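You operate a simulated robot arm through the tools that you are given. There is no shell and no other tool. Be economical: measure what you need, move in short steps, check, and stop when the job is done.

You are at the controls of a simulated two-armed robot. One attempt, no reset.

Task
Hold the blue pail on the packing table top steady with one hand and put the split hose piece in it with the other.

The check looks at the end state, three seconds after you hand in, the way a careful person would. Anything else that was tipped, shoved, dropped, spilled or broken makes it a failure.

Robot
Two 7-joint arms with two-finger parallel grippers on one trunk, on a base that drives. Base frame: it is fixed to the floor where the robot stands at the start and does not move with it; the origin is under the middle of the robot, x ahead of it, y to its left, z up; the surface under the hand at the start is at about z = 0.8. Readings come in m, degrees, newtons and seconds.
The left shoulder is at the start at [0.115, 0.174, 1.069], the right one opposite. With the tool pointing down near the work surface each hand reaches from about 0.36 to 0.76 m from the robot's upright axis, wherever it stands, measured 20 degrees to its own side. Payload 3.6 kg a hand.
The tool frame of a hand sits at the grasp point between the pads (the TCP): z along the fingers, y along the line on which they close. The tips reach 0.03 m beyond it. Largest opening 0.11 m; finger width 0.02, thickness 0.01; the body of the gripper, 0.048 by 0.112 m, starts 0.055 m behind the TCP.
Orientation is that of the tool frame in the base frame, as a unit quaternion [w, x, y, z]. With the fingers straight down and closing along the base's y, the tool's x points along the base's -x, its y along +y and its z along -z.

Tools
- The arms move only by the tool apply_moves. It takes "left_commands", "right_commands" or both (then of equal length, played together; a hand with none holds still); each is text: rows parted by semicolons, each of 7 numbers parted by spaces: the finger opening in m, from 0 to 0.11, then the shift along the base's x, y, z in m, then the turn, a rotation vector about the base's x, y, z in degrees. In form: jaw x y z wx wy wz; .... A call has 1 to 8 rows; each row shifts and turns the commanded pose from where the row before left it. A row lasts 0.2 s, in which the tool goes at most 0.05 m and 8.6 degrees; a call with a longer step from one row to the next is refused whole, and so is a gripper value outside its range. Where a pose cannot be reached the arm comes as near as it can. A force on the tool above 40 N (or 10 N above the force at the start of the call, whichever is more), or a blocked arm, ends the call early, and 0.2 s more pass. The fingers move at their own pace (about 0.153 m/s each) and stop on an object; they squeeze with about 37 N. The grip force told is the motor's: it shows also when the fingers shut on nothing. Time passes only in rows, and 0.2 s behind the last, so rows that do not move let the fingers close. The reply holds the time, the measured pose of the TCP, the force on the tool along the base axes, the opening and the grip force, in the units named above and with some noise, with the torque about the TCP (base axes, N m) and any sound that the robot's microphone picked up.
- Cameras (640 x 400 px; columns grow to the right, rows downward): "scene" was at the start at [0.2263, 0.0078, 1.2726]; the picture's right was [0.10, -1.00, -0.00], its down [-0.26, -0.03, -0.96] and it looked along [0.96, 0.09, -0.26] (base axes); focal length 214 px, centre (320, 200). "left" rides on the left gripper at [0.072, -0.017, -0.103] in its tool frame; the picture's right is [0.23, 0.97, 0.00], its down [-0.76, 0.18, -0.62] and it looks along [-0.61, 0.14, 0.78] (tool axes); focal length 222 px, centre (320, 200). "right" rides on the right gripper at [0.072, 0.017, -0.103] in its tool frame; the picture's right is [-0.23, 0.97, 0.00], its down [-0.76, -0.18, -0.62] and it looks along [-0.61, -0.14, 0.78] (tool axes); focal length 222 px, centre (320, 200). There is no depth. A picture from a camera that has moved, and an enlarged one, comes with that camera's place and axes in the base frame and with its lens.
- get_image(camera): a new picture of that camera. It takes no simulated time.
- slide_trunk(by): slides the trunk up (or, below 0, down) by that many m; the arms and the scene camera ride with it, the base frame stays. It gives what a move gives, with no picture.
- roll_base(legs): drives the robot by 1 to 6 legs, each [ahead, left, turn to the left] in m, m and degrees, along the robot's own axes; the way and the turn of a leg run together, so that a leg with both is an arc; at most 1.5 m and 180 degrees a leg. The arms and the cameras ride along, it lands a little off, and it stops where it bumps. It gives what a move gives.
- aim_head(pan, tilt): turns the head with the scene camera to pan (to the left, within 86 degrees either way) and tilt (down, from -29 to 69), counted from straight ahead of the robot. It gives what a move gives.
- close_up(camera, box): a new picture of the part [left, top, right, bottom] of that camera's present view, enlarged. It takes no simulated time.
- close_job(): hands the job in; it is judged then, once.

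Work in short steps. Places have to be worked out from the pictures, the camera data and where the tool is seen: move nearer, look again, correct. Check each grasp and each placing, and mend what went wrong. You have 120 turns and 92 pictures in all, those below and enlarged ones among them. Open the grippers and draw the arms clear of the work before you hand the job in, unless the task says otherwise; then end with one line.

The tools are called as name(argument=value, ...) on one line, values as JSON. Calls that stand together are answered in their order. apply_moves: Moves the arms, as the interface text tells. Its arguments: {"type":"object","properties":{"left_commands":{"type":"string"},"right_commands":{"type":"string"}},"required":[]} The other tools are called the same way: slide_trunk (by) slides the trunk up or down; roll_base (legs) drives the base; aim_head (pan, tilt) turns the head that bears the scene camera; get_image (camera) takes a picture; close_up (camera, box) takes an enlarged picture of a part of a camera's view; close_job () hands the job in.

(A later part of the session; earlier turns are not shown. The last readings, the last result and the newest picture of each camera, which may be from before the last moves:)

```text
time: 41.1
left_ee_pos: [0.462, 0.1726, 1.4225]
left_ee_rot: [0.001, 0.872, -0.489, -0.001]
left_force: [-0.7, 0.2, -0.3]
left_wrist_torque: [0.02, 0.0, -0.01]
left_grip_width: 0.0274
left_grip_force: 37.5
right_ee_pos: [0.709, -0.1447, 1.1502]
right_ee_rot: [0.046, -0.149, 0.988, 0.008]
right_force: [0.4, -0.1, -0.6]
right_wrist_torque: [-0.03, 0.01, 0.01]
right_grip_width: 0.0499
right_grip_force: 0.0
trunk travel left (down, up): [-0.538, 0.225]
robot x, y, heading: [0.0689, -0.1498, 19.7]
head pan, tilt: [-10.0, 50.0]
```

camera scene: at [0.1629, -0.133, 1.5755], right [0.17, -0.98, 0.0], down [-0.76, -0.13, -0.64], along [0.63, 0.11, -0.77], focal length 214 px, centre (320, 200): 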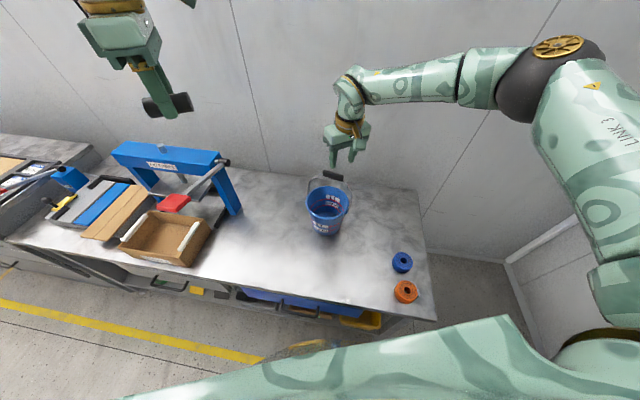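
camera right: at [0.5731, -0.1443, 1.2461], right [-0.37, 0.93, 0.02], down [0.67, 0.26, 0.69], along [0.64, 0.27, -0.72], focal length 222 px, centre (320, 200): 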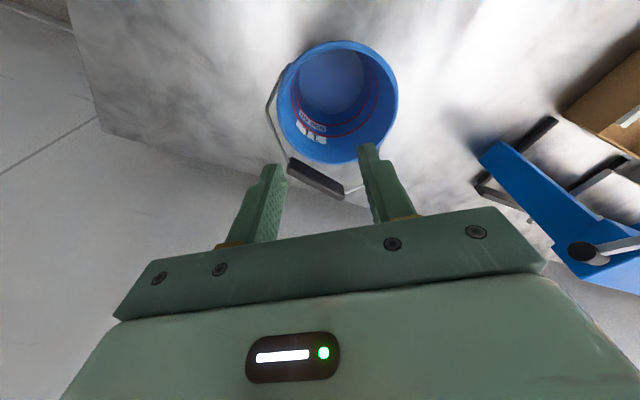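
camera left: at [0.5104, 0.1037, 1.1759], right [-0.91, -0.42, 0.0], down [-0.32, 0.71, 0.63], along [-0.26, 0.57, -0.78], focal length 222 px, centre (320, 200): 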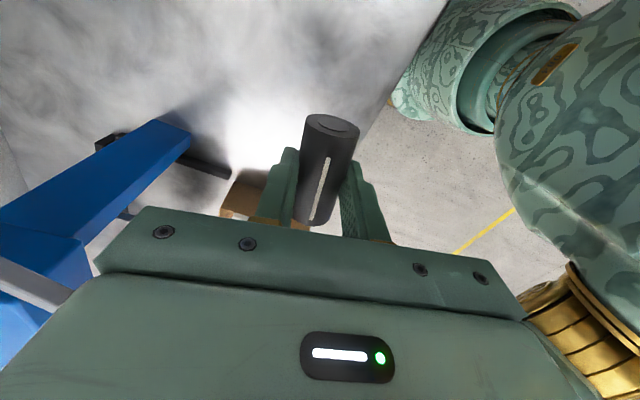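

That worked: yaw was the limit. I now add the inward tilt and shift to the rim point for this yaw.

apply_moves(right_commands="0.05 -0.005 0 0 3.2 0 0; 0.05 -0.005 0 0 3.2 0 0; 0.05 -0.005 0 0 3.2 0 0; 0.05 0 0 0 0 2.8 0; 0.05 0 0 0 0 2.8 0; 0.05 0 0 0 0 2.8 0; 0.05 0 0 -0.03 0 0 0")

get_image(camera="right")

close_up(camera="scene", box=[260, 90, 420, 250])

```text
time: 42.7
left_ee_pos: [0.463, 0.1732, 1.4222]
left_ee_rot: [0.001, 0.873, -0.489, 0.0]
left_force: [0.1, 0.7, -1.0]
left_wrist_torque: [-0.02, 0.01, -0.03]
left_grip_width: 0.0272
left_grip_force: 37.1
right_ee_pos: [0.6946, -0.1422, 1.1494]
right_ee_rot: [0.011, -0.139, 0.986, 0.095]
right_force: [1.0, -1.0, -0.9]
right_wrist_torque: [0.0, 0.02, -0.01]
right_grip_width: 0.0501
right_grip_force: 0.0
right hand out of reach, approached as far as the arm can: row 7
trunk travel left (down, up): [-0.538, 0.225]
robot x, y, heading: [0.0686, -0.1476, 20.0]
head pan, tilt: [-10.0, 50.0]
```

```text
61 pictures are left
camera right: at [0.6196, -0.1668, 1.2502], right [-0.05, 0.98, 0.19], down [0.78, -0.08, 0.61], along [0.62, 0.18, -0.76], focal length 222 px, centre (320, 200)
```

right: 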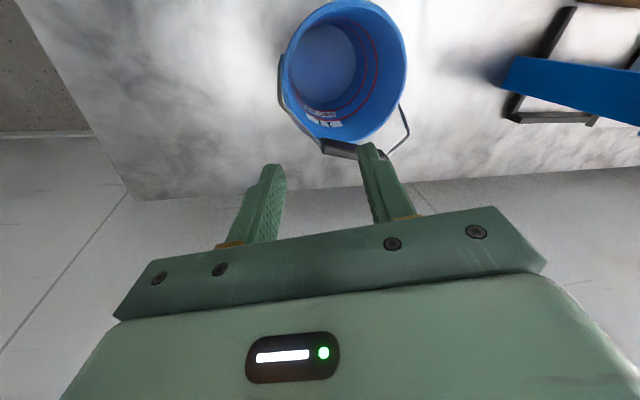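

```text
2.50 times, centred on (340, 170) of scene
camera zoom: at [0.1631, -0.1328, 1.5755], right [0.17, -0.98, 0.0], down [-0.75, -0.13, -0.64], along [0.63, 0.11, -0.77], focal length 536 px, centre (270, 275)
```

zoom: 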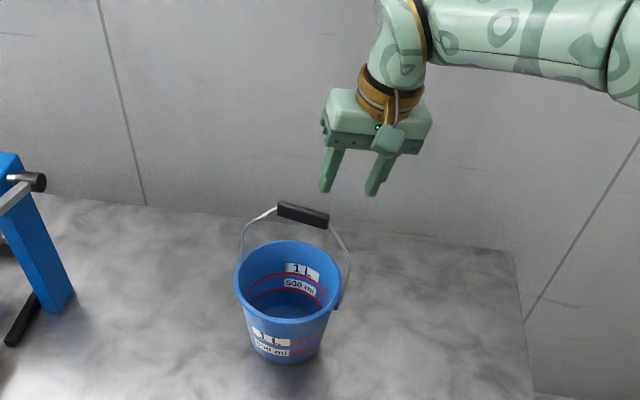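

Triangulating again, the bail leans back (handle near (0.745, -0.085, 1.01)), so the front of the pail is free and the back is blocked. I go back to the straight stance and will hold the rim at the front-right instead.

roll_base(legs=[[0, 0, -20], [0, 0.15, 0]])

apply_moves(right_commands="0.05 -0.02 -0.01 0.01 -3 -2 -8; 0.05 -0.02 -0.01 0.01 -3 -2 -8; 0.05 -0.02 0 0 -3 -2 -8; 0.05 -0.01 0 0 0 0 -8; 0.05 -0.01 0 0 0 0 -8; 0.05 0 0 0 0 0 -8; 0.05 0 0 0 0 0 -8; 0.05 0 0 0 0 0 -4")

get_image(camera="right")

```text
time: 45.1
left_ee_pos: [0.5526, 0.1661, 1.4222]
left_ee_rot: [-0.001, 0.772, -0.636, -0.002]
left_force: [-0.2, -0.2, -0.7]
left_wrist_torque: [0.01, 0.01, 0.01]
left_grip_width: 0.0273
left_grip_force: 37.1
right_ee_pos: [0.6578, -0.2108, 1.149]
right_ee_rot: [0.028, 0.037, 0.995, 0.093]
right_force: [0.3, -0.9, 1.4]
right_wrist_torque: [-0.03, 0.04, 0.03]
right_grip_width: 0.0499
right_grip_force: 0.1
trunk travel left (down, up): [-0.538, 0.225]
robot x, y, heading: [0.0728, 0.0028, -0.3]
head pan, tilt: [-10.0, 50.0]
```

```text
refused: row 1 steps farther than a row can; nothing moved
```

```text
59 pictures are left
camera right: at [0.5808, -0.2065, 1.2501], right [0.29, 0.94, 0.19], down [0.71, -0.35, 0.62], along [0.64, -0.04, -0.76], focal length 222 px, centre (320, 200)
```

right: 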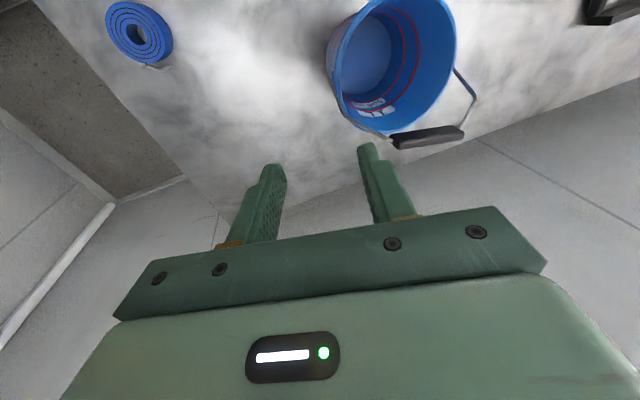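

I turn the right hand to yaw about -55° and bring it over the front-right rim, staying above it.

apply_moves(right_commands="0.05 -0.015 0.005 0 0.4 0 -7.3; 0.05 -0.015 0.005 0 0.4 0 -7.3; 0.05 -0.015 0.01 -0.005 0.4 0 -7.3; 0.05 -0.013 0.015 -0.015 0.4 0 -7.3; 0.05 -0.01 0.02 -0.02 0.4 0 -7.3; 0.05 0 0.02 -0.02 0.4 0 -7.3; 0.05 0 0.018 -0.02 0.4 0 -7.3; 0.05 0 0 0 0 0 0")

get_image(camera="right")

get_image(camera="scene")

```text
time: 46.9
left_ee_pos: [0.5517, 0.1676, 1.4225]
left_ee_rot: [0.0, 0.772, -0.635, -0.003]
left_force: [0.6, 0.2, -1.1]
left_wrist_torque: [-0.02, -0.05, 0.0]
left_grip_width: 0.0271
left_grip_force: 37.2
right_ee_pos: [0.5898, -0.1161, 1.0683]
right_ee_rot: [0.064, 0.465, 0.878, 0.095]
right_force: [-0.5, 0.7, -0.3]
right_wrist_torque: [0.02, 0.03, 0.01]
right_grip_width: 0.0504
right_grip_force: 0.0
trunk travel left (down, up): [-0.538, 0.225]
robot x, y, heading: [0.0713, 0.0018, -0.3]
head pan, tilt: [-10.0, 50.0]
```

```text
58 pictures are left
camera right: at [0.5421, -0.0578, 1.1719], right [0.91, 0.35, 0.23], down [0.16, -0.8, 0.59], along [0.38, -0.5, -0.78], focal length 222 px, centre (320, 200)
```

right: 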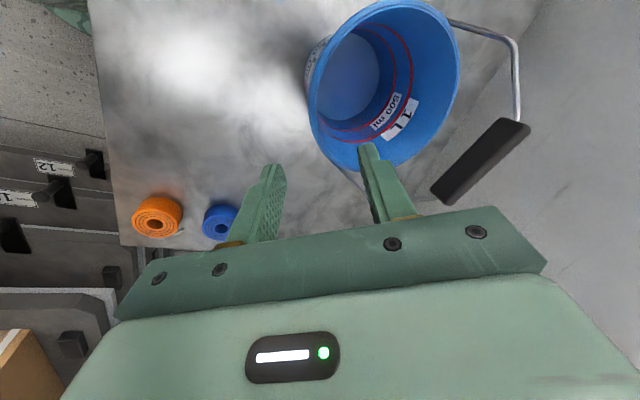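

```text
57 pictures are left
camera scene: at [0.1649, -0.0155, 1.5756], right [-0.18, -0.98, 0.0], down [-0.75, 0.14, -0.64], along [0.63, -0.12, -0.77], focal length 214 px, centre (320, 200)
```

scene: 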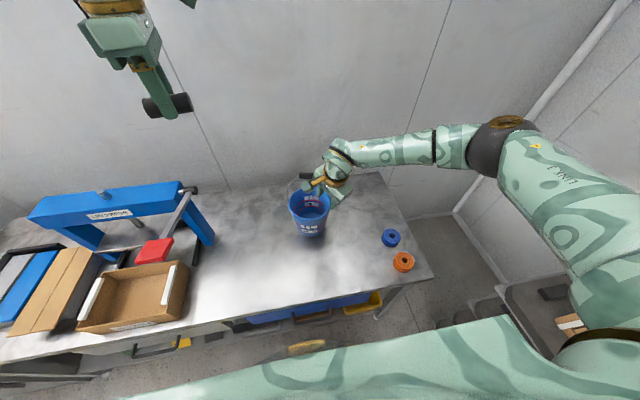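

The rim centre estimate holds at (0.666, -0.062). I lower the right hand partway so the rim wall should come between the fingers, then check.

apply_moves(right_commands="0.05 0.004 0.002 -0.03 0 0 0; 0.05 0.004 0.003 -0.03 0 0 0; 0.05 0 0 0 0 0 0")

get_image(camera="right")

close_up(camera="scene", box=[250, 120, 370, 260])

```text
time: 47.7
left_ee_pos: [0.5522, 0.1679, 1.4218]
left_ee_rot: [0.0, 0.772, -0.636, -0.001]
left_force: [0.4, 0.0, 0.0]
left_wrist_torque: [0.01, 0.01, 0.01]
left_grip_width: 0.0271
left_grip_force: 36.8
right_ee_pos: [0.5975, -0.1116, 1.0091]
right_ee_rot: [0.064, 0.464, 0.879, 0.095]
right_force: [-0.1, 0.1, -0.8]
right_wrist_torque: [-0.03, 0.02, 0.02]
right_grip_width: 0.0497
right_grip_force: 0.0
trunk travel left (down, up): [-0.538, 0.225]
robot x, y, heading: [0.0714, 0.0004, -0.8]
head pan, tilt: [-10.0, 50.0]
```

```text
56 pictures are left
camera right: at [0.5494, -0.053, 1.1117], right [0.91, 0.35, 0.23], down [0.16, -0.79, 0.59], along [0.39, -0.5, -0.78], focal length 222 px, centre (320, 200)
```

right: 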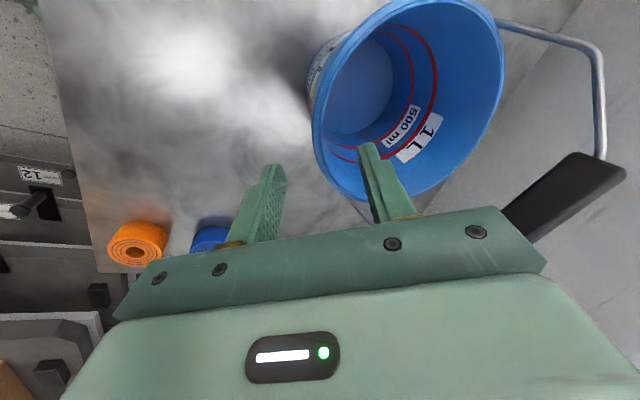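

```text
2.86 times, centred on (310, 190) of scene
camera zoom: at [0.1649, -0.0152, 1.5756], right [-0.18, -0.98, 0.0], down [-0.75, 0.14, -0.64], along [0.63, -0.12, -0.77], focal length 613 px, centre (349, 229)
```

zoom: 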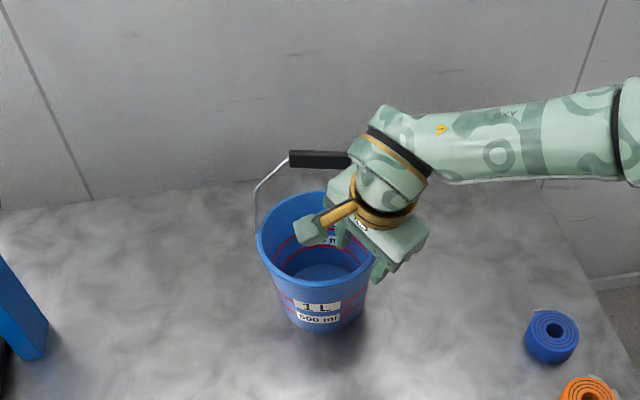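

The rim lies between the fingers. I lower the last 7 cm gently.

apply_moves(right_commands="0.05 0.003 0 -0.023 0 0 0; 0.05 0.003 0.001 -0.023 0 0 0; 0.05 0.003 0 -0.02 0 0 0; 0.05 0 0 0 0 0 0")

get_image(camera="right")

close_up(camera="scene", box=[250, 120, 370, 260])

```text
time: 48.7
left_ee_pos: [0.5509, 0.1688, 1.4229]
left_ee_rot: [-0.001, 0.772, -0.636, -0.002]
left_force: [-0.4, -0.1, -0.7]
left_wrist_torque: [0.0, -0.01, 0.02]
left_grip_width: 0.0274
left_grip_force: 36.9
right_ee_pos: [0.6075, -0.1126, 0.9421]
right_ee_rot: [0.064, 0.464, 0.878, 0.095]
right_force: [0.3, -0.3, -0.3]
right_wrist_torque: [0.0, 0.04, 0.0]
right_grip_width: 0.05
right_grip_force: 0.0
trunk travel left (down, up): [-0.538, 0.225]
robot x, y, heading: [0.0697, 0.0029, -0.6]
head pan, tilt: [-10.0, 50.0]
```

```text
54 pictures are left
camera right: at [0.5592, -0.0535, 1.0457], right [0.91, 0.35, 0.23], down [0.16, -0.79, 0.59], along [0.39, -0.5, -0.78], focal length 222 px, centre (320, 200)
```

right: 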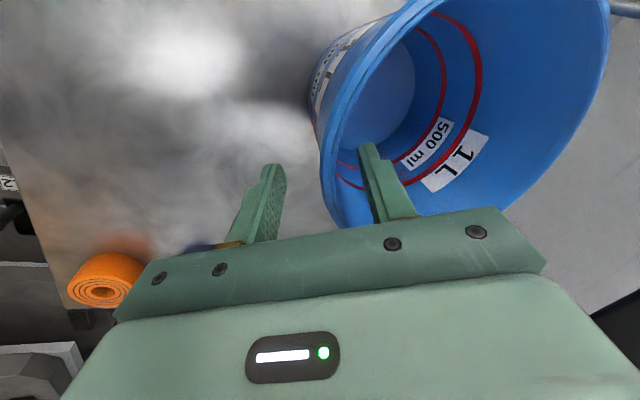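

```text
2.86 times, centred on (310, 190) of scene
camera zoom: at [0.165, -0.0152, 1.5756], right [-0.18, -0.98, 0.0], down [-0.75, 0.14, -0.64], along [0.63, -0.12, -0.77], focal length 613 px, centre (349, 229)
```

zoom: 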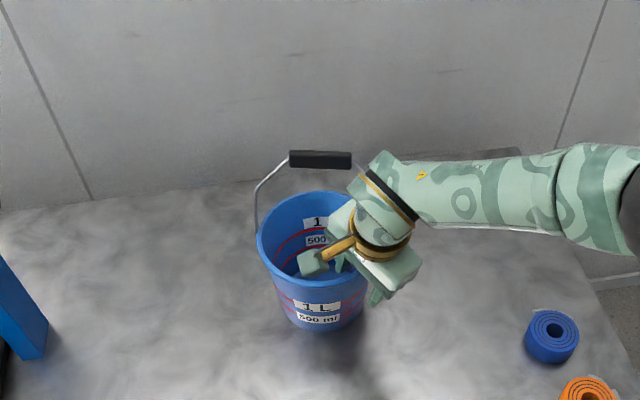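

The wall sits between the fingers, close to centred. I close gently in steps.

apply_moves(right_commands="0.03 0 0 0 0 0 0; 0.015 0 0 0 0 0 0; 0.005 0 0 0 0 0 0; 0.0 0 0 0 0 0 0; 0.0 0 0 0 0 0 0")

get_image(camera="right")

close_up(camera="scene", box=[250, 120, 370, 260])

```text
time: 49.9
left_ee_pos: [0.552, 0.1672, 1.4226]
left_ee_rot: [-0.001, 0.772, -0.635, -0.002]
left_force: [1.1, 0.2, -0.2]
left_wrist_torque: [-0.01, -0.05, -0.01]
left_grip_width: 0.0276
left_grip_force: 37.0
right_ee_pos: [0.6068, -0.1117, 0.9424]
right_ee_rot: [0.065, 0.463, 0.879, 0.095]
right_force: [0.1, 0.4, -1.4]
right_wrist_torque: [-0.08, 0.08, 0.01]
right_grip_width: 0.0022
right_grip_force: 37.5
trunk travel left (down, up): [-0.538, 0.225]
robot x, y, heading: [0.0715, -0.0007, -0.5]
head pan, tilt: [-10.0, 50.0]
```

```text
52 pictures are left
camera right: at [0.5593, -0.0535, 1.0457], right [0.91, 0.35, 0.23], down [0.16, -0.79, 0.59], along [0.39, -0.5, -0.78], focal length 222 px, centre (320, 200)
```

right: 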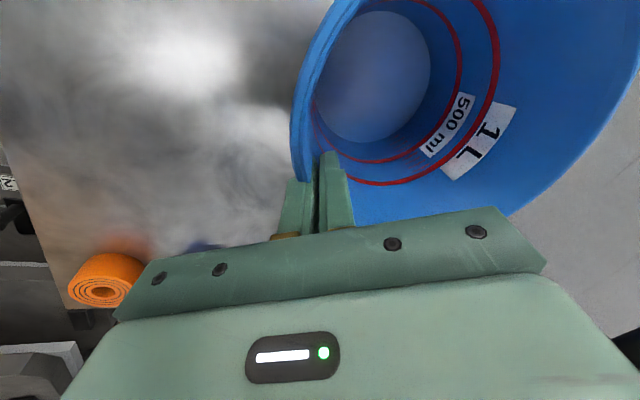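

```text
2.86 times, centred on (310, 190) of scene
camera zoom: at [0.1653, -0.0151, 1.5755], right [-0.18, -0.98, 0.0], down [-0.75, 0.14, -0.64], along [0.63, -0.12, -0.77], focal length 613 px, centre (349, 229)
```

zoom: 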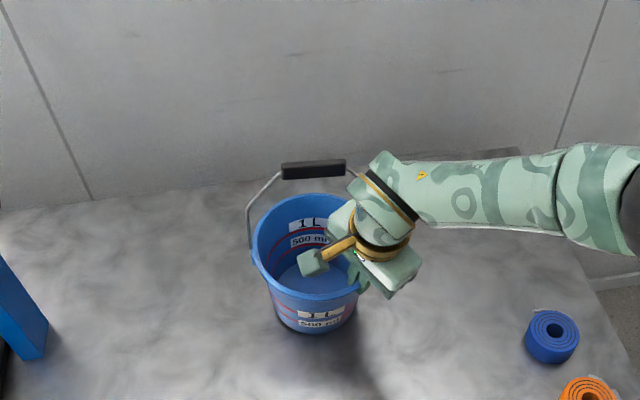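

The rim is pinched, but the pail seems to have shifted and tilted a little. I look closer.

close_up(camera="scene", box=[275, 165, 345, 215])

close_up(camera="scene", box=[280, 200, 350, 250])

```text
8.00 times, centred on (310, 190) of scene
camera zoom: at [0.1653, -0.0151, 1.5755], right [-0.18, -0.98, 0.0], down [-0.75, 0.14, -0.64], along [0.63, -0.12, -0.77], focal length 1716 px, centre (400, 280)
```

zoom: 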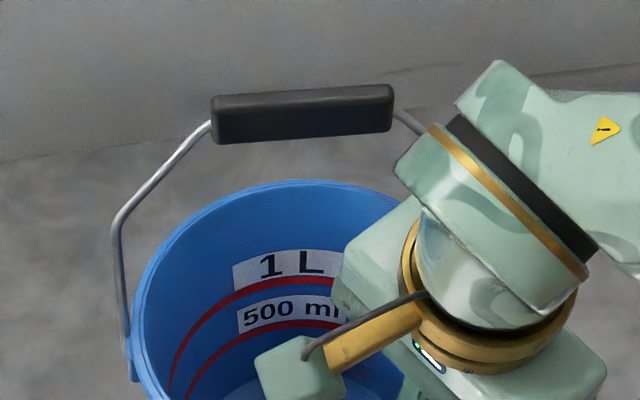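

```text
8.00 times, centred on (315, 225) of scene
camera zoom: at [0.1653, -0.0151, 1.5755], right [-0.18, -0.98, 0.0], down [-0.75, 0.14, -0.64], along [0.63, -0.12, -0.77], focal length 1716 px, centre (360, 0)
```

zoom: 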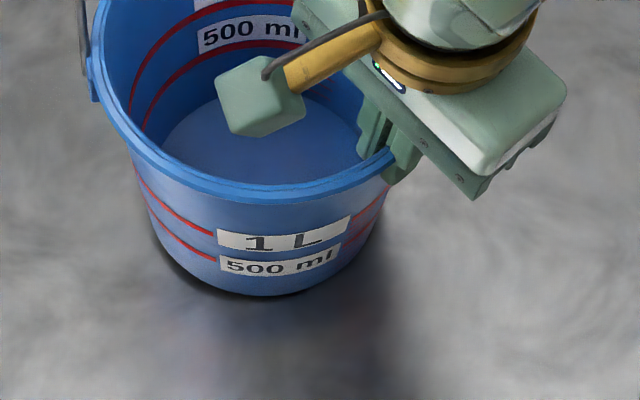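

The pail is tipped a few degrees because the fingers lean more than the wall does. I ease the hand's tilt back by about 3° to seat the base flat.

apply_moves(right_commands="0.0 0 0 0 -0.5 0.9 0; 0.0 0 0 0 -0.5 0.9 0; 0.0 0 0 0 -0.5 0.9 0; 0 0 0 0 0 0 0")

close_up(camera="scene", box=[280, 200, 350, 250])

get_image(camera="right")

```text
time: 50.9
left_ee_pos: [0.5512, 0.1673, 1.423]
left_ee_rot: [0.0, 0.773, -0.635, -0.001]
left_force: [-0.1, -0.2, 0.1]
left_wrist_torque: [0.02, -0.01, 0.02]
left_grip_width: 0.0273
left_grip_force: 37.0
right_ee_pos: [0.6073, -0.1122, 0.9431]
right_ee_rot: [0.051, 0.465, 0.881, 0.073]
right_force: [1.9, -0.5, 2.3]
right_wrist_torque: [0.09, 0.0, 0.0]
right_grip_width: 0.0026
right_grip_force: 36.5
trunk travel left (down, up): [-0.538, 0.225]
robot x, y, heading: [0.069, -0.0003, -0.4]
head pan, tilt: [-10.0, 50.0]
```

```text
8.00 times, centred on (315, 225) of scene
camera zoom: at [0.1651, -0.015, 1.5756], right [-0.18, -0.98, 0.0], down [-0.75, 0.14, -0.64], along [0.63, -0.12, -0.77], focal length 1716 px, centre (360, 0)
```

zoom: 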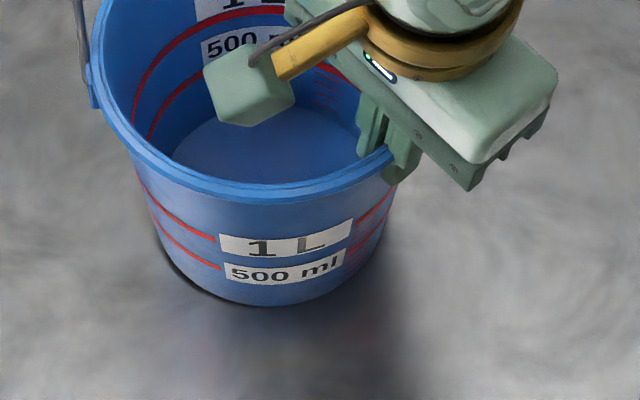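

```text
47 pictures are left
camera right: at [0.5643, -0.0502, 1.0465], right [0.92, 0.36, 0.18], down [0.19, -0.78, 0.6], along [0.35, -0.52, -0.78], focal length 222 px, centre (320, 200)
```

right: 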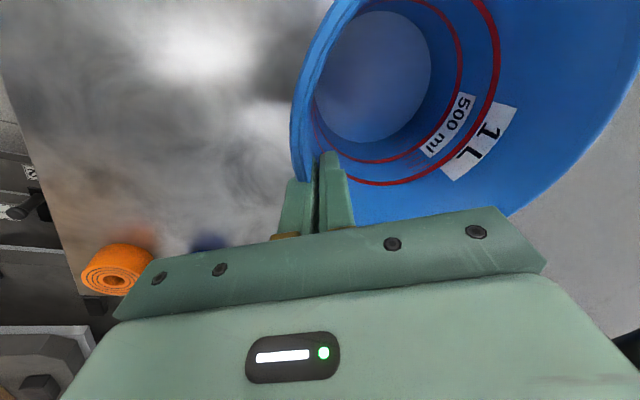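

The base is seated, with only light contact force. Now I bring the left hand with the hose down beside the pail, turning it back toward yaw -25°.

apply_moves(left_commands="0.01 0 0 -0.02 0 0 -8.4; 0.01 0 0 -0.02 0 0 -8.4; 0.01 0 0 -0.02 0 0 -8.4; 0.01 0 0 -0.02 0 0 -8.4; 0.01 0 0 -0.02 0 0 -8.4; 0.01 0 0 -0.02 0 0 -8.4; 0.01 0 0 -0.02 0 0 -8.4; 0.01 0 0 -0.02 0 0 -8.4")

apply_moves(left_commands="0.01 0 0 -0.02 0 0 -8.4; 0.01 0 0 -0.02 0 0 -8.4; 0.01 0 0 -0.02 0 0 -8.4; 0.01 0 0 -0.02 0 0 -8.4; 0.01 0 0 -0.02 0 0 -8.4; 0.01 0 0 -0.02 0 0 -8; 0.01 0 0 -0.02 0 0 -7; 0.01 0 0 0 0 0 0")

```text
time: 52.7
left_ee_pos: [0.5492, 0.1692, 1.2604]
left_ee_rot: [0.0, -0.29, 0.957, 0.001]
left_force: [-0.5, 0.9, -0.4]
left_wrist_torque: [0.03, 0.0, -0.01]
left_grip_width: 0.0271
left_grip_force: 36.7
right_ee_pos: [0.6065, -0.1122, 0.943]
right_ee_rot: [0.05, 0.463, 0.882, 0.072]
right_force: [0.4, -0.6, 5.9]
right_wrist_torque: [0.01, -0.12, -0.04]
right_grip_width: 0.0027
right_grip_force: 36.7
trunk travel left (down, up): [-0.538, 0.225]
robot x, y, heading: [0.0682, 0.0044, -0.5]
head pan, tilt: [-10.0, 50.0]
```

```text
time: 54.5
left_ee_pos: [0.5506, 0.1676, 1.1232]
left_ee_rot: [0.001, 0.201, 0.98, 0.0]
left_force: [-0.7, -0.1, -0.4]
left_wrist_torque: [0.03, 0.01, 0.0]
left_grip_width: 0.0275
left_grip_force: 37.0
right_ee_pos: [0.6064, -0.1108, 0.9434]
right_ee_rot: [0.05, 0.464, 0.881, 0.074]
right_force: [1.1, -1.2, 7.5]
right_wrist_torque: [0.08, -0.05, 0.0]
right_grip_width: 0.0022
right_grip_force: 37.2
trunk travel left (down, up): [-0.538, 0.225]
robot x, y, heading: [0.0725, 0.0005, -0.2]
head pan, tilt: [-10.0, 50.0]
```

Left yaw is now about -23°, hose held. I lean the hand 25° to the left and bring it to the pail's left edge, then look.

apply_moves(left_commands="0.01 0.02 -0.025 -0.005 -5.75 2.4 0; 0.01 0.02 -0.025 -0.005 -5.75 2.4 0; 0.01 0.02 -0.025 -0.005 -5.75 2.4 0; 0.01 0.02 -0.025 -0.005 -5.75 2.4 0; 0.01 0 0 0 0 0 0")

get_image(camera="left")

close_up(camera="scene", box=[200, 100, 400, 260])

get_image(camera="right")

```text
time: 55.7
left_ee_pos: [0.5654, 0.1508, 1.1196]
left_ee_rot: [-0.005, 0.201, 0.979, -0.035]
left_force: [0.7, -0.2, -0.3]
left_wrist_torque: [0.0, -0.02, 0.02]
left_grip_width: 0.0272
left_grip_force: 37.3
left hand out of reach, approached as far as the arm can: row 1, 2, 3, 4
right_ee_pos: [0.6079, -0.1121, 0.9428]
right_ee_rot: [0.049, 0.465, 0.881, 0.072]
right_force: [0.0, -0.8, 6.7]
right_wrist_torque: [0.21, 0.16, 0.04]
right_grip_width: 0.0025
right_grip_force: 37.4
trunk travel left (down, up): [-0.538, 0.225]
robot x, y, heading: [0.073, -0.0009, -0.6]
head pan, tilt: [-10.0, 50.0]
```

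```text
46 pictures are left
camera left: at [0.4943, 0.172, 1.2245], right [0.17, 0.98, -0.07], down [0.79, -0.09, 0.61], along [0.59, -0.16, -0.79], focal length 222 px, centre (320, 200)
```

left: 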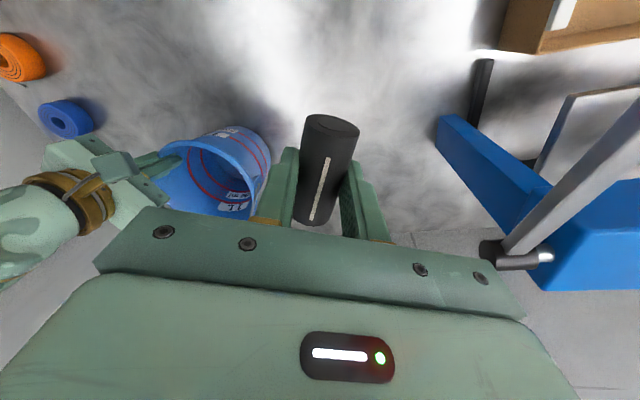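

```text
2.50 times, centred on (300, 180) of scene
camera zoom: at [0.1644, -0.015, 1.5756], right [-0.18, -0.98, 0.0], down [-0.75, 0.14, -0.64], along [0.63, -0.12, -0.77], focal length 536 px, centre (370, 250)
```

zoom: 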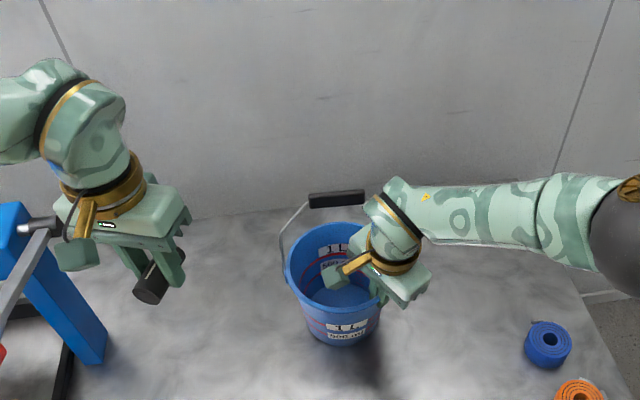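

```text
44 pictures are left
camera right: at [0.5635, -0.0501, 1.0464], right [0.92, 0.36, 0.17], down [0.19, -0.78, 0.6], along [0.35, -0.52, -0.78], focal length 222 px, centre (320, 200)
```

right: 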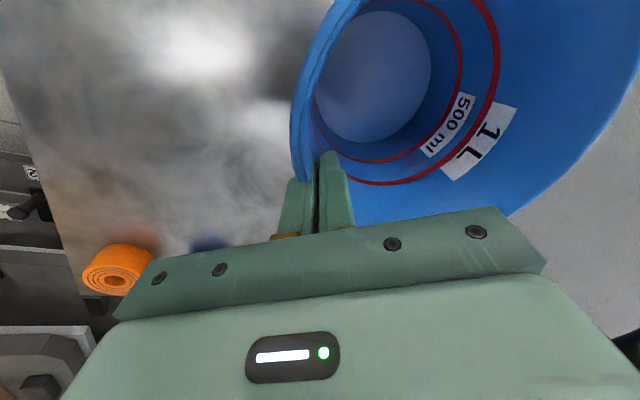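

Again the outward yaw is the limit. I turn the left hand back to yaw near 0 and then move over and lean.

apply_moves(left_commands="0.01 0 0 0 0 0 8; 0.01 0.01 -0.01 0 0 0 8; 0.01 0.02 -0.02 -0.005 -1 0 7; 0.01 0.02 -0.025 -0.005 -6 0 0; 0.01 0.015 -0.025 -0.005 -6 0 0; 0.01 0 -0.02 0 -6 0 0; 0.01 0 0 0 -5 0 0; 0.01 0 0 0 0 0 0")

get_image(camera="left")

close_up(camera="scene", box=[200, 100, 400, 260])

```text
time: 57.5
left_ee_pos: [0.6276, 0.0534, 1.1043]
left_ee_rot: [0.003, 0.0, 0.97, -0.243]
left_force: [-0.3, -0.7, -0.5]
left_wrist_torque: [0.01, 0.02, 0.02]
left_grip_width: 0.0273
left_grip_force: 37.3
right_ee_pos: [0.6066, -0.111, 0.9427]
right_ee_rot: [0.05, 0.465, 0.881, 0.073]
right_force: [-0.6, 0.3, 5.7]
right_wrist_torque: [0.28, 0.17, 0.02]
right_grip_width: 0.0027
right_grip_force: 36.7
trunk travel left (down, up): [-0.538, 0.225]
robot x, y, heading: [0.0709, 0.0011, -0.2]
head pan, tilt: [-10.0, 50.0]
```

```text
43 pictures are left
camera left: at [0.5561, 0.0871, 1.2037], right [-0.22, 0.86, -0.46], down [0.76, 0.45, 0.47], along [0.61, -0.24, -0.75], focal length 222 px, centre (320, 200)
```

left: 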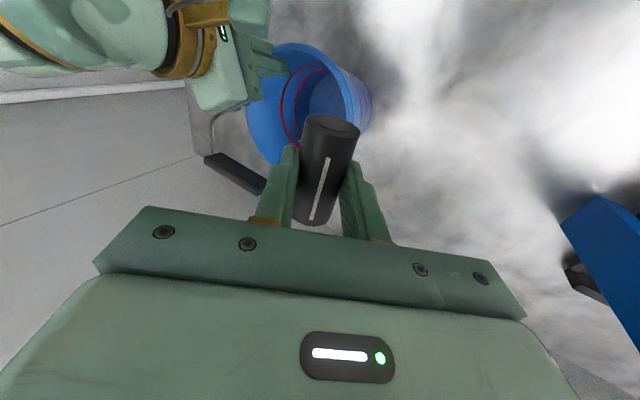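

```text
2.50 times, centred on (300, 180) of scene
camera zoom: at [0.1645, -0.0153, 1.5756], right [-0.18, -0.98, 0.0], down [-0.75, 0.14, -0.64], along [0.63, -0.12, -0.77], focal length 536 px, centre (370, 250)
```

zoom: 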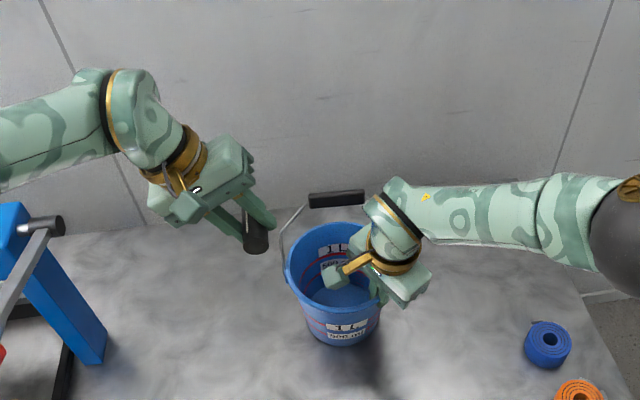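

The pail rim centre is about (0.665, -0.058). I move the hose over the pail at the current height and look before lowering.

apply_moves(left_commands="0.01 0.015 -0.026 0 0 0 0; 0.01 0.015 -0.026 0 0 0 0; 0.01 0.014 -0.026 0 0 0 0; 0.01 0 0 -0.03 0 0 0; 0.01 0 0 0 0 0 0")

get_image(camera="left")

close_up(camera="scene", box=[240, 120, 380, 240])

get_image(camera="right")

```text
time: 58.7
left_ee_pos: [0.6432, 0.0263, 1.1035]
left_ee_rot: [0.003, 0.0, 0.97, -0.242]
left_force: [-0.9, 0.1, -0.3]
left_wrist_torque: [-0.03, 0.0, -0.01]
left_grip_width: 0.0276
left_grip_force: 37.0
left hand out of reach, approached as far as the arm can: row 1, 2, 3, 4
right_ee_pos: [0.6071, -0.1115, 0.9436]
right_ee_rot: [0.051, 0.465, 0.881, 0.073]
right_force: [-1.7, 0.0, 6.3]
right_wrist_torque: [0.2, 0.17, 0.03]
right_grip_width: 0.0027
right_grip_force: 37.2
trunk travel left (down, up): [-0.538, 0.225]
robot x, y, heading: [0.0759, -0.0007, -0.2]
head pan, tilt: [-10.0, 50.0]
```

```text
41 pictures are left
camera left: at [0.5711, 0.0609, 1.2042], right [-0.23, 0.86, -0.46], down [0.76, 0.45, 0.47], along [0.61, -0.24, -0.75], focal length 222 px, centre (320, 200)
```

left: 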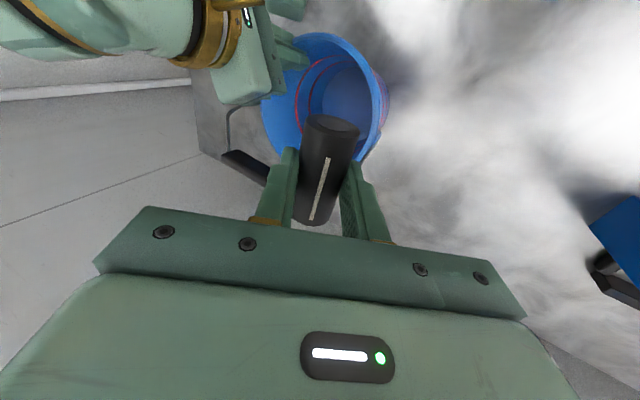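

```text
3.33 times, centred on (310, 180) of scene
camera zoom: at [0.1645, -0.015, 1.5756], right [-0.18, -0.98, 0.0], down [-0.75, 0.14, -0.64], along [0.63, -0.12, -0.77], focal length 715 px, centre (353, 267)
```

zoom: 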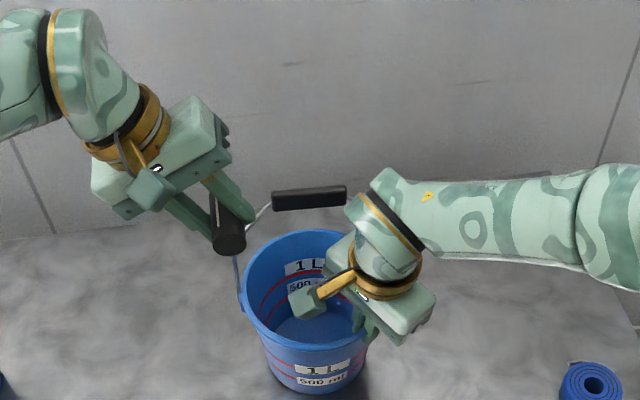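

```text
39 pictures are left
camera right: at [0.5637, -0.0502, 1.0464], right [0.92, 0.36, 0.17], down [0.19, -0.78, 0.6], along [0.35, -0.52, -0.78], focal length 222 px, centre (320, 200)
```

right: 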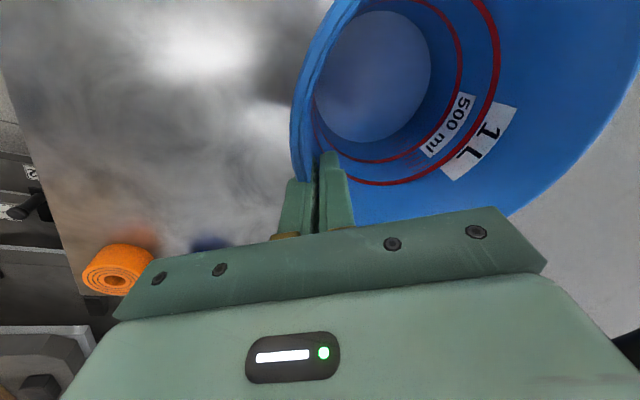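

Yaw binds again, so I turn inward about 20°, which also moves the hand's end away from the right gripper, then continue over the pail.

apply_moves(left_commands="0.01 0 0 0 0 0 7; 0.01 0 0 0 0 0 7; 0.01 0.008 -0.015 0 0 0 7; 0.01 0.01 -0.018 0 0 0 0; 0.01 0.01 -0.018 0 0 0 0; 0.01 0 0 -0.02 0 0 0; 0.01 0 0 0 0 0 0")

get_image(camera="left")

close_up(camera="scene", box=[240, 120, 380, 240])

```text
time: 60.3
left_ee_pos: [0.673, -0.023, 1.087]
left_ee_rot: [0.049, -0.176, 0.953, -0.24]
left_force: [2.0, 4.2, 19.2]
left_wrist_torque: [0.06, -0.55, 0.08]
left_grip_width: 0.0274
left_grip_force: 37.0
right_ee_pos: [0.6076, -0.1108, 0.9429]
right_ee_rot: [0.051, 0.465, 0.881, 0.073]
right_force: [3.7, 0.9, -0.4]
right_wrist_torque: [-0.38, 0.8, -0.23]
right_grip_width: 0.0027
right_grip_force: 36.8
trunk travel left (down, up): [-0.538, 0.225]
robot x, y, heading: [0.0711, -0.0016, -0.4]
head pan, tilt: [-10.0, 50.0]
```

```text
38 pictures are left
camera left: at [0.5927, -0.0172, 1.1862], right [-0.52, 0.72, -0.46], down [0.55, 0.69, 0.47], along [0.66, -0.01, -0.75], focal length 222 px, centre (320, 200)
```

left: 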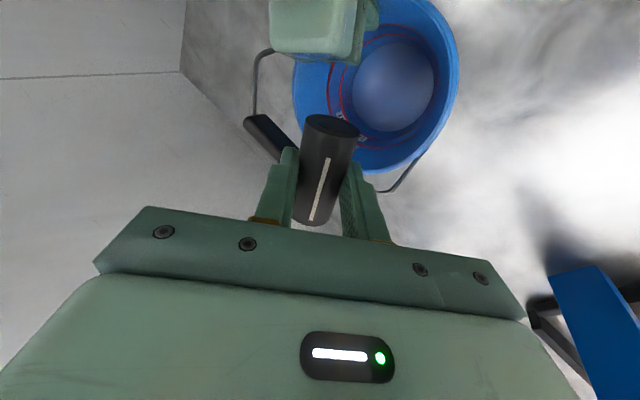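

```text
3.33 times, centred on (310, 180) of scene
camera zoom: at [0.164, -0.0147, 1.5758], right [-0.18, -0.98, 0.0], down [-0.75, 0.14, -0.64], along [0.63, -0.12, -0.77], focal length 715 px, centre (353, 267)
```

zoom: 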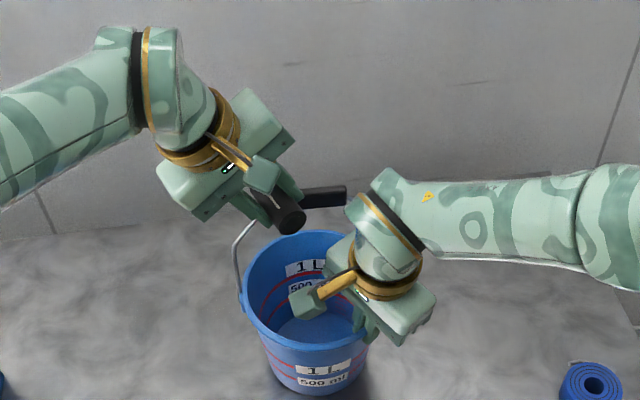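

The left hand touched the bail handle, which stands more upright than I thought, near (0.695, -0.07, 1.05). I back off upward at once and shift toward the front-left, clear of the bail.

apply_moves(left_commands="0.01 0 0 0.02 0 0 0; 0.01 0 0 0.01 0 0 0; 0.01 -0.015 0.004 0 0 0 0; 0.01 -0.015 0.004 0 0 0 0; 0.01 0 0 0 0 0 0")

get_image(camera="left")

close_up(camera="scene", box=[240, 120, 380, 240])

```text
time: 61.5
left_ee_pos: [0.6401, -0.0167, 1.1158]
left_ee_rot: [0.046, -0.176, 0.954, -0.239]
left_force: [0.4, -0.1, -0.1]
left_wrist_torque: [-0.03, 0.01, 0.0]
left_grip_width: 0.0274
left_grip_force: 37.3
right_ee_pos: [0.6078, -0.1118, 0.9424]
right_ee_rot: [0.05, 0.465, 0.881, 0.073]
right_force: [-2.2, -1.0, 4.9]
right_wrist_torque: [-0.08, 0.45, 0.05]
right_grip_width: 0.0026
right_grip_force: 37.0
trunk travel left (down, up): [-0.538, 0.225]
robot x, y, heading: [0.0677, -0.0016, -0.3]
head pan, tilt: [-10.0, 50.0]
```

```text
36 pictures are left
camera left: at [0.5611, -0.0109, 1.2153], right [-0.52, 0.72, -0.46], down [0.55, 0.69, 0.47], along [0.66, -0.01, -0.75], focal length 222 px, centre (320, 200)
```

left: 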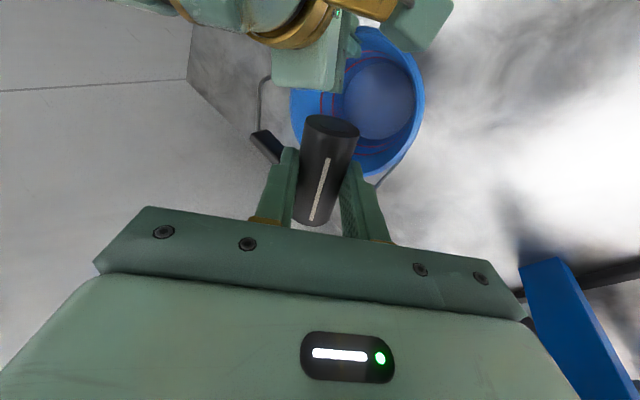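

```text
3.33 times, centred on (310, 180) of scene
camera zoom: at [0.1642, -0.0155, 1.5756], right [-0.18, -0.98, 0.0], down [-0.75, 0.14, -0.64], along [0.63, -0.12, -0.77], focal length 715 px, centre (353, 267)
```

zoom: 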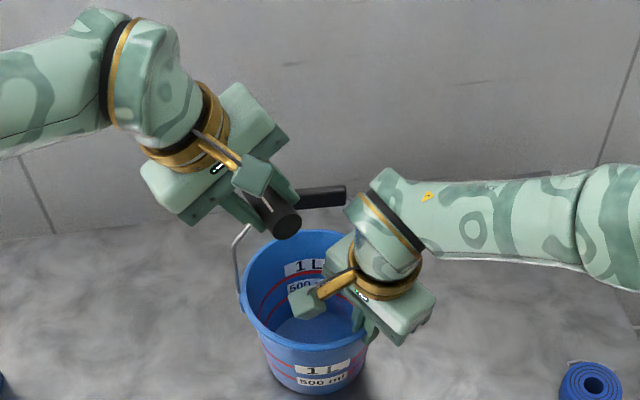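

Handle is near x 0.70, z 1.04. I nudge slightly away from it and lower the hose in small steps, watching force.

apply_moves(left_commands="0.01 -0.006 0.006 -0.02 0 0 0; 0.01 0 0 -0.02 0 0 0; 0.01 0 0 -0.02 0 0 0; 0.01 0 0 0 0 0 0")

get_image(camera="left")

close_up(camera="scene", box=[260, 140, 360, 220])

get_image(camera="right")

```text
time: 62.5
left_ee_pos: [0.6363, -0.01, 1.0551]
left_ee_rot: [0.047, -0.175, 0.954, -0.239]
left_force: [0.1, 0.0, -0.2]
left_wrist_torque: [0.02, -0.01, 0.0]
left_grip_width: 0.0271
left_grip_force: 37.0
right_ee_pos: [0.6076, -0.1121, 0.942]
right_ee_rot: [0.051, 0.465, 0.881, 0.072]
right_force: [-2.5, -1.1, 5.3]
right_wrist_torque: [0.02, 0.38, 0.07]
right_grip_width: 0.0024
right_grip_force: 36.9
trunk travel left (down, up): [-0.538, 0.225]
robot x, y, heading: [0.0713, -0.0012, -0.5]
head pan, tilt: [-10.0, 50.0]
```

```text
34 pictures are left
camera left: at [0.5561, -0.0033, 1.1552], right [-0.52, 0.72, -0.46], down [0.55, 0.69, 0.47], along [0.66, -0.01, -0.75], focal length 222 px, centre (320, 200)
```

left: 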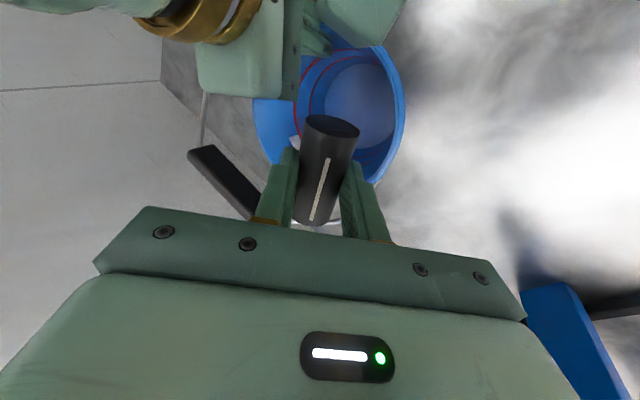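

```text
5.00 times, centred on (310, 180) of scene
camera zoom: at [0.1644, -0.0153, 1.5756], right [-0.18, -0.98, 0.0], down [-0.75, 0.14, -0.64], along [0.63, -0.12, -0.77], focal length 1072 px, centre (370, 300)
```

zoom: 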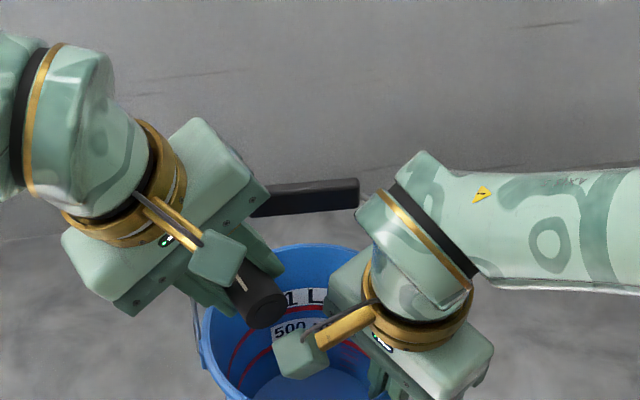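

```text
32 pictures are left
camera right: at [0.5635, -0.0503, 1.0464], right [0.92, 0.36, 0.17], down [0.19, -0.78, 0.6], along [0.35, -0.52, -0.78], focal length 222 px, centre (320, 200)
```

right: 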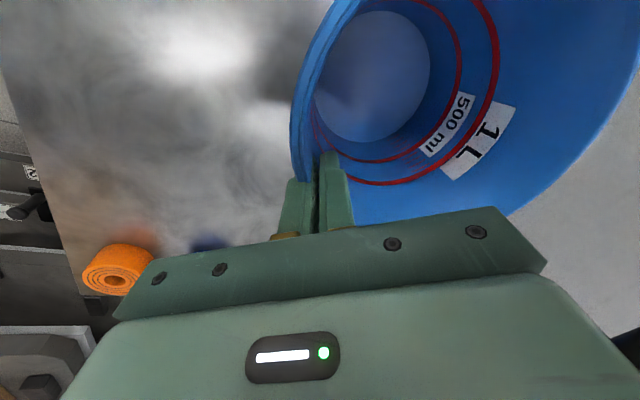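

Contact forces are nil. I step 6 mm away from the bail wire and lower to just above the rim, then shift back toward the pail centre.

apply_moves(left_commands="0.01 -0.006 -0.002 -0.008 0 0 0; 0.01 0 0 -0.018 0 0 0; 0.01 0 0 -0.018 0 0 0; 0.01 0.004 -0.002 0 0 0 0; 0.01 0 0 0 0 0 0")

get_image(camera="left")

close_up(camera="scene", box=[260, 150, 360, 230])

get_image(camera="right")

```text
time: 63.7
left_ee_pos: [0.6331, -0.0144, 1.0108]
left_ee_rot: [0.047, -0.177, 0.954, -0.238]
left_force: [1.1, -0.6, -0.8]
left_wrist_torque: [0.02, 0.01, 0.04]
left_grip_width: 0.0276
left_grip_force: 37.3
right_ee_pos: [0.6062, -0.1117, 0.9432]
right_ee_rot: [0.05, 0.464, 0.881, 0.074]
right_force: [-1.9, -0.4, 4.8]
right_wrist_torque: [-0.02, 0.3, 0.02]
right_grip_width: 0.0026
right_grip_force: 37.3
trunk travel left (down, up): [-0.538, 0.225]
robot x, y, heading: [0.071, -0.0017, -0.3]
head pan, tilt: [-10.0, 50.0]
```

```text
31 pictures are left
camera left: at [0.5541, -0.0076, 1.1097], right [-0.52, 0.72, -0.46], down [0.55, 0.69, 0.47], along [0.66, -0.01, -0.75], focal length 222 px, centre (320, 200)
```

left: 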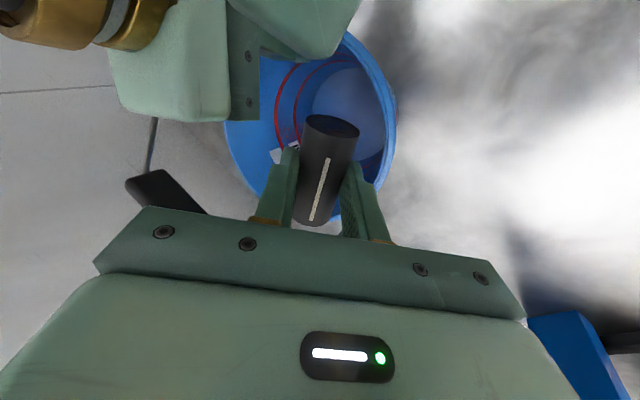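

```text
5.00 times, centred on (310, 190) of scene
camera zoom: at [0.1644, -0.0151, 1.5756], right [-0.18, -0.98, 0.0], down [-0.75, 0.14, -0.64], along [0.63, -0.12, -0.77], focal length 1072 px, centre (370, 250)
```

zoom: 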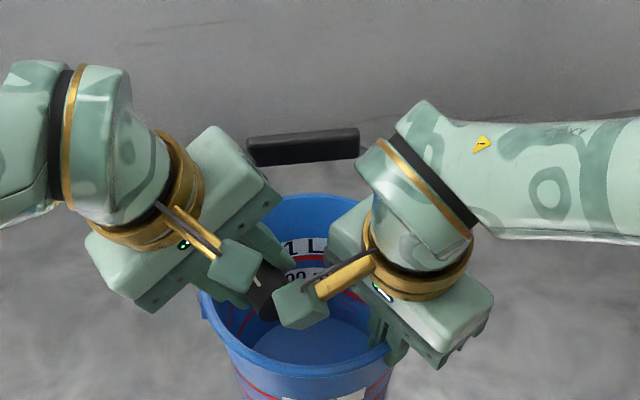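

```text
29 pictures are left
camera right: at [0.5636, -0.0503, 1.0464], right [0.92, 0.36, 0.17], down [0.19, -0.78, 0.6], along [0.35, -0.52, -0.78], focal length 222 px, centre (320, 200)
```

right: 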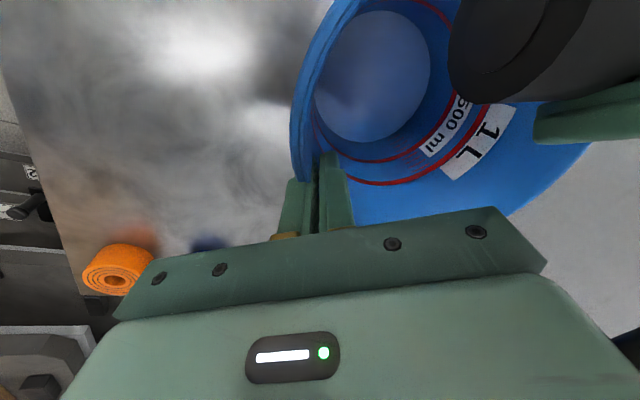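

The hose is over the pail's interior. I centre it about 1 cm more and lower slightly before releasing.

apply_moves(left_commands="0.01 0.002 -0.005 -0.006 0 0 0; 0.01 0.002 -0.005 -0.006 0 0 0; 0.01 0 0 0 0 0 0")

get_image(camera="left")

get_image(camera="right")

```text
time: 64.5
left_ee_pos: [0.6379, -0.0236, 0.9995]
left_ee_rot: [0.046, -0.176, 0.954, -0.238]
left_force: [0.2, -1.0, -1.1]
left_wrist_torque: [-0.01, 0.0, 0.01]
left_grip_width: 0.0274
left_grip_force: 37.1
right_ee_pos: [0.6074, -0.1114, 0.9431]
right_ee_rot: [0.05, 0.465, 0.881, 0.073]
right_force: [-1.6, -0.2, 4.6]
right_wrist_torque: [0.02, 0.26, 0.05]
right_grip_width: 0.0027
right_grip_force: 36.8
trunk travel left (down, up): [-0.538, 0.225]
robot x, y, heading: [0.0751, -0.0003, -0.3]
head pan, tilt: [-10.0, 50.0]
```

```text
28 pictures are left
camera left: at [0.5577, -0.0181, 1.099], right [-0.52, 0.72, -0.46], down [0.55, 0.69, 0.47], along [0.66, -0.01, -0.75], focal length 222 px, centre (320, 200)
```

left: 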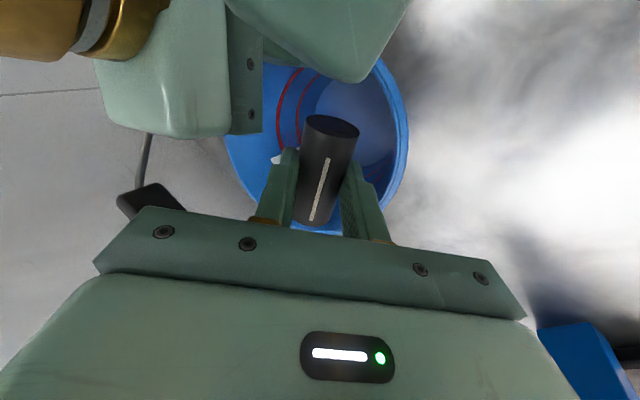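

```text
27 pictures are left
camera right: at [0.5637, -0.0503, 1.0464], right [0.92, 0.36, 0.17], down [0.19, -0.78, 0.6], along [0.35, -0.52, -0.78], focal length 222 px, centre (320, 200)
```

right: 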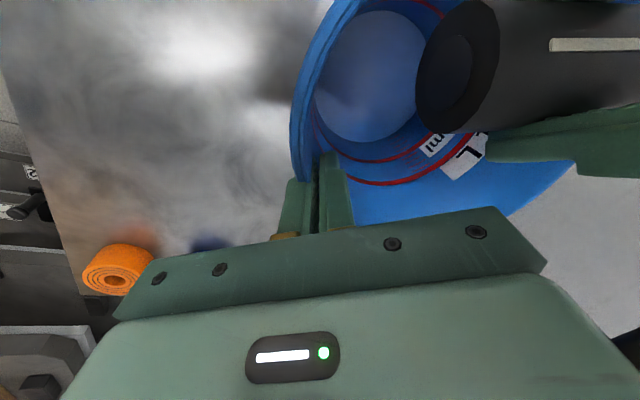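

The hose sits well inside the rim outline, so I release it.

apply_moves(left_commands="0.045 0 0 0 0 0 0; 0.05 0 0 0 0 0 0; 0.05 0 0 0 0 0 0; 0.05 0 0 0 0 0 0")

get_image(camera="left")

get_image(camera="right")

```text
time: 65.5
left_ee_pos: [0.6387, -0.0245, 0.9995]
left_ee_rot: [0.046, -0.176, 0.954, -0.238]
left_force: [0.1, 0.1, 0.7]
left_wrist_torque: [0.03, -0.02, 0.0]
left_grip_width: 0.05
left_grip_force: 0.0
right_ee_pos: [0.6072, -0.1111, 0.942]
right_ee_rot: [0.05, 0.464, 0.881, 0.072]
right_force: [-1.6, -0.8, 4.5]
right_wrist_torque: [0.02, 0.24, 0.04]
right_grip_width: 0.0024
right_grip_force: 37.7
trunk travel left (down, up): [-0.538, 0.225]
robot x, y, heading: [0.071, 0.0023, -0.1]
head pan, tilt: [-10.0, 50.0]
```

```text
26 pictures are left
camera left: at [0.5577, -0.0182, 1.099], right [-0.52, 0.72, -0.46], down [0.55, 0.69, 0.47], along [0.66, -0.01, -0.75], focal length 222 px, centre (320, 200)
```

left: 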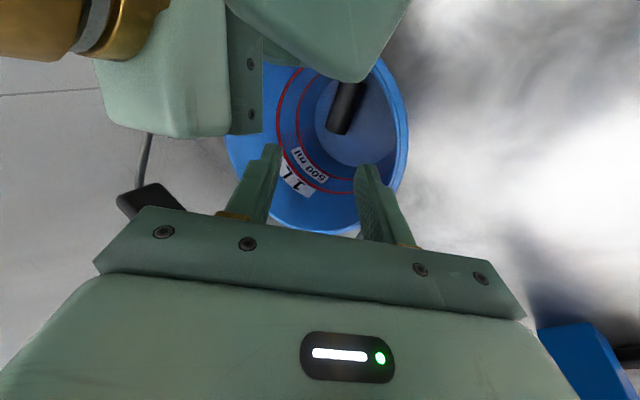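

```text
25 pictures are left
camera right: at [0.5637, -0.0504, 1.0464], right [0.92, 0.36, 0.17], down [0.19, -0.78, 0.6], along [0.35, -0.52, -0.78], focal length 222 px, centre (320, 200)
```

right: 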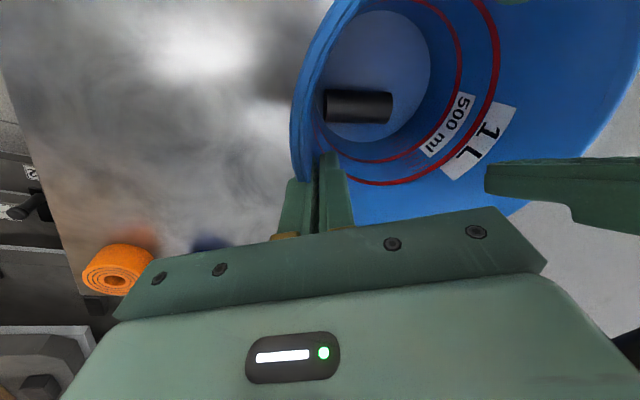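

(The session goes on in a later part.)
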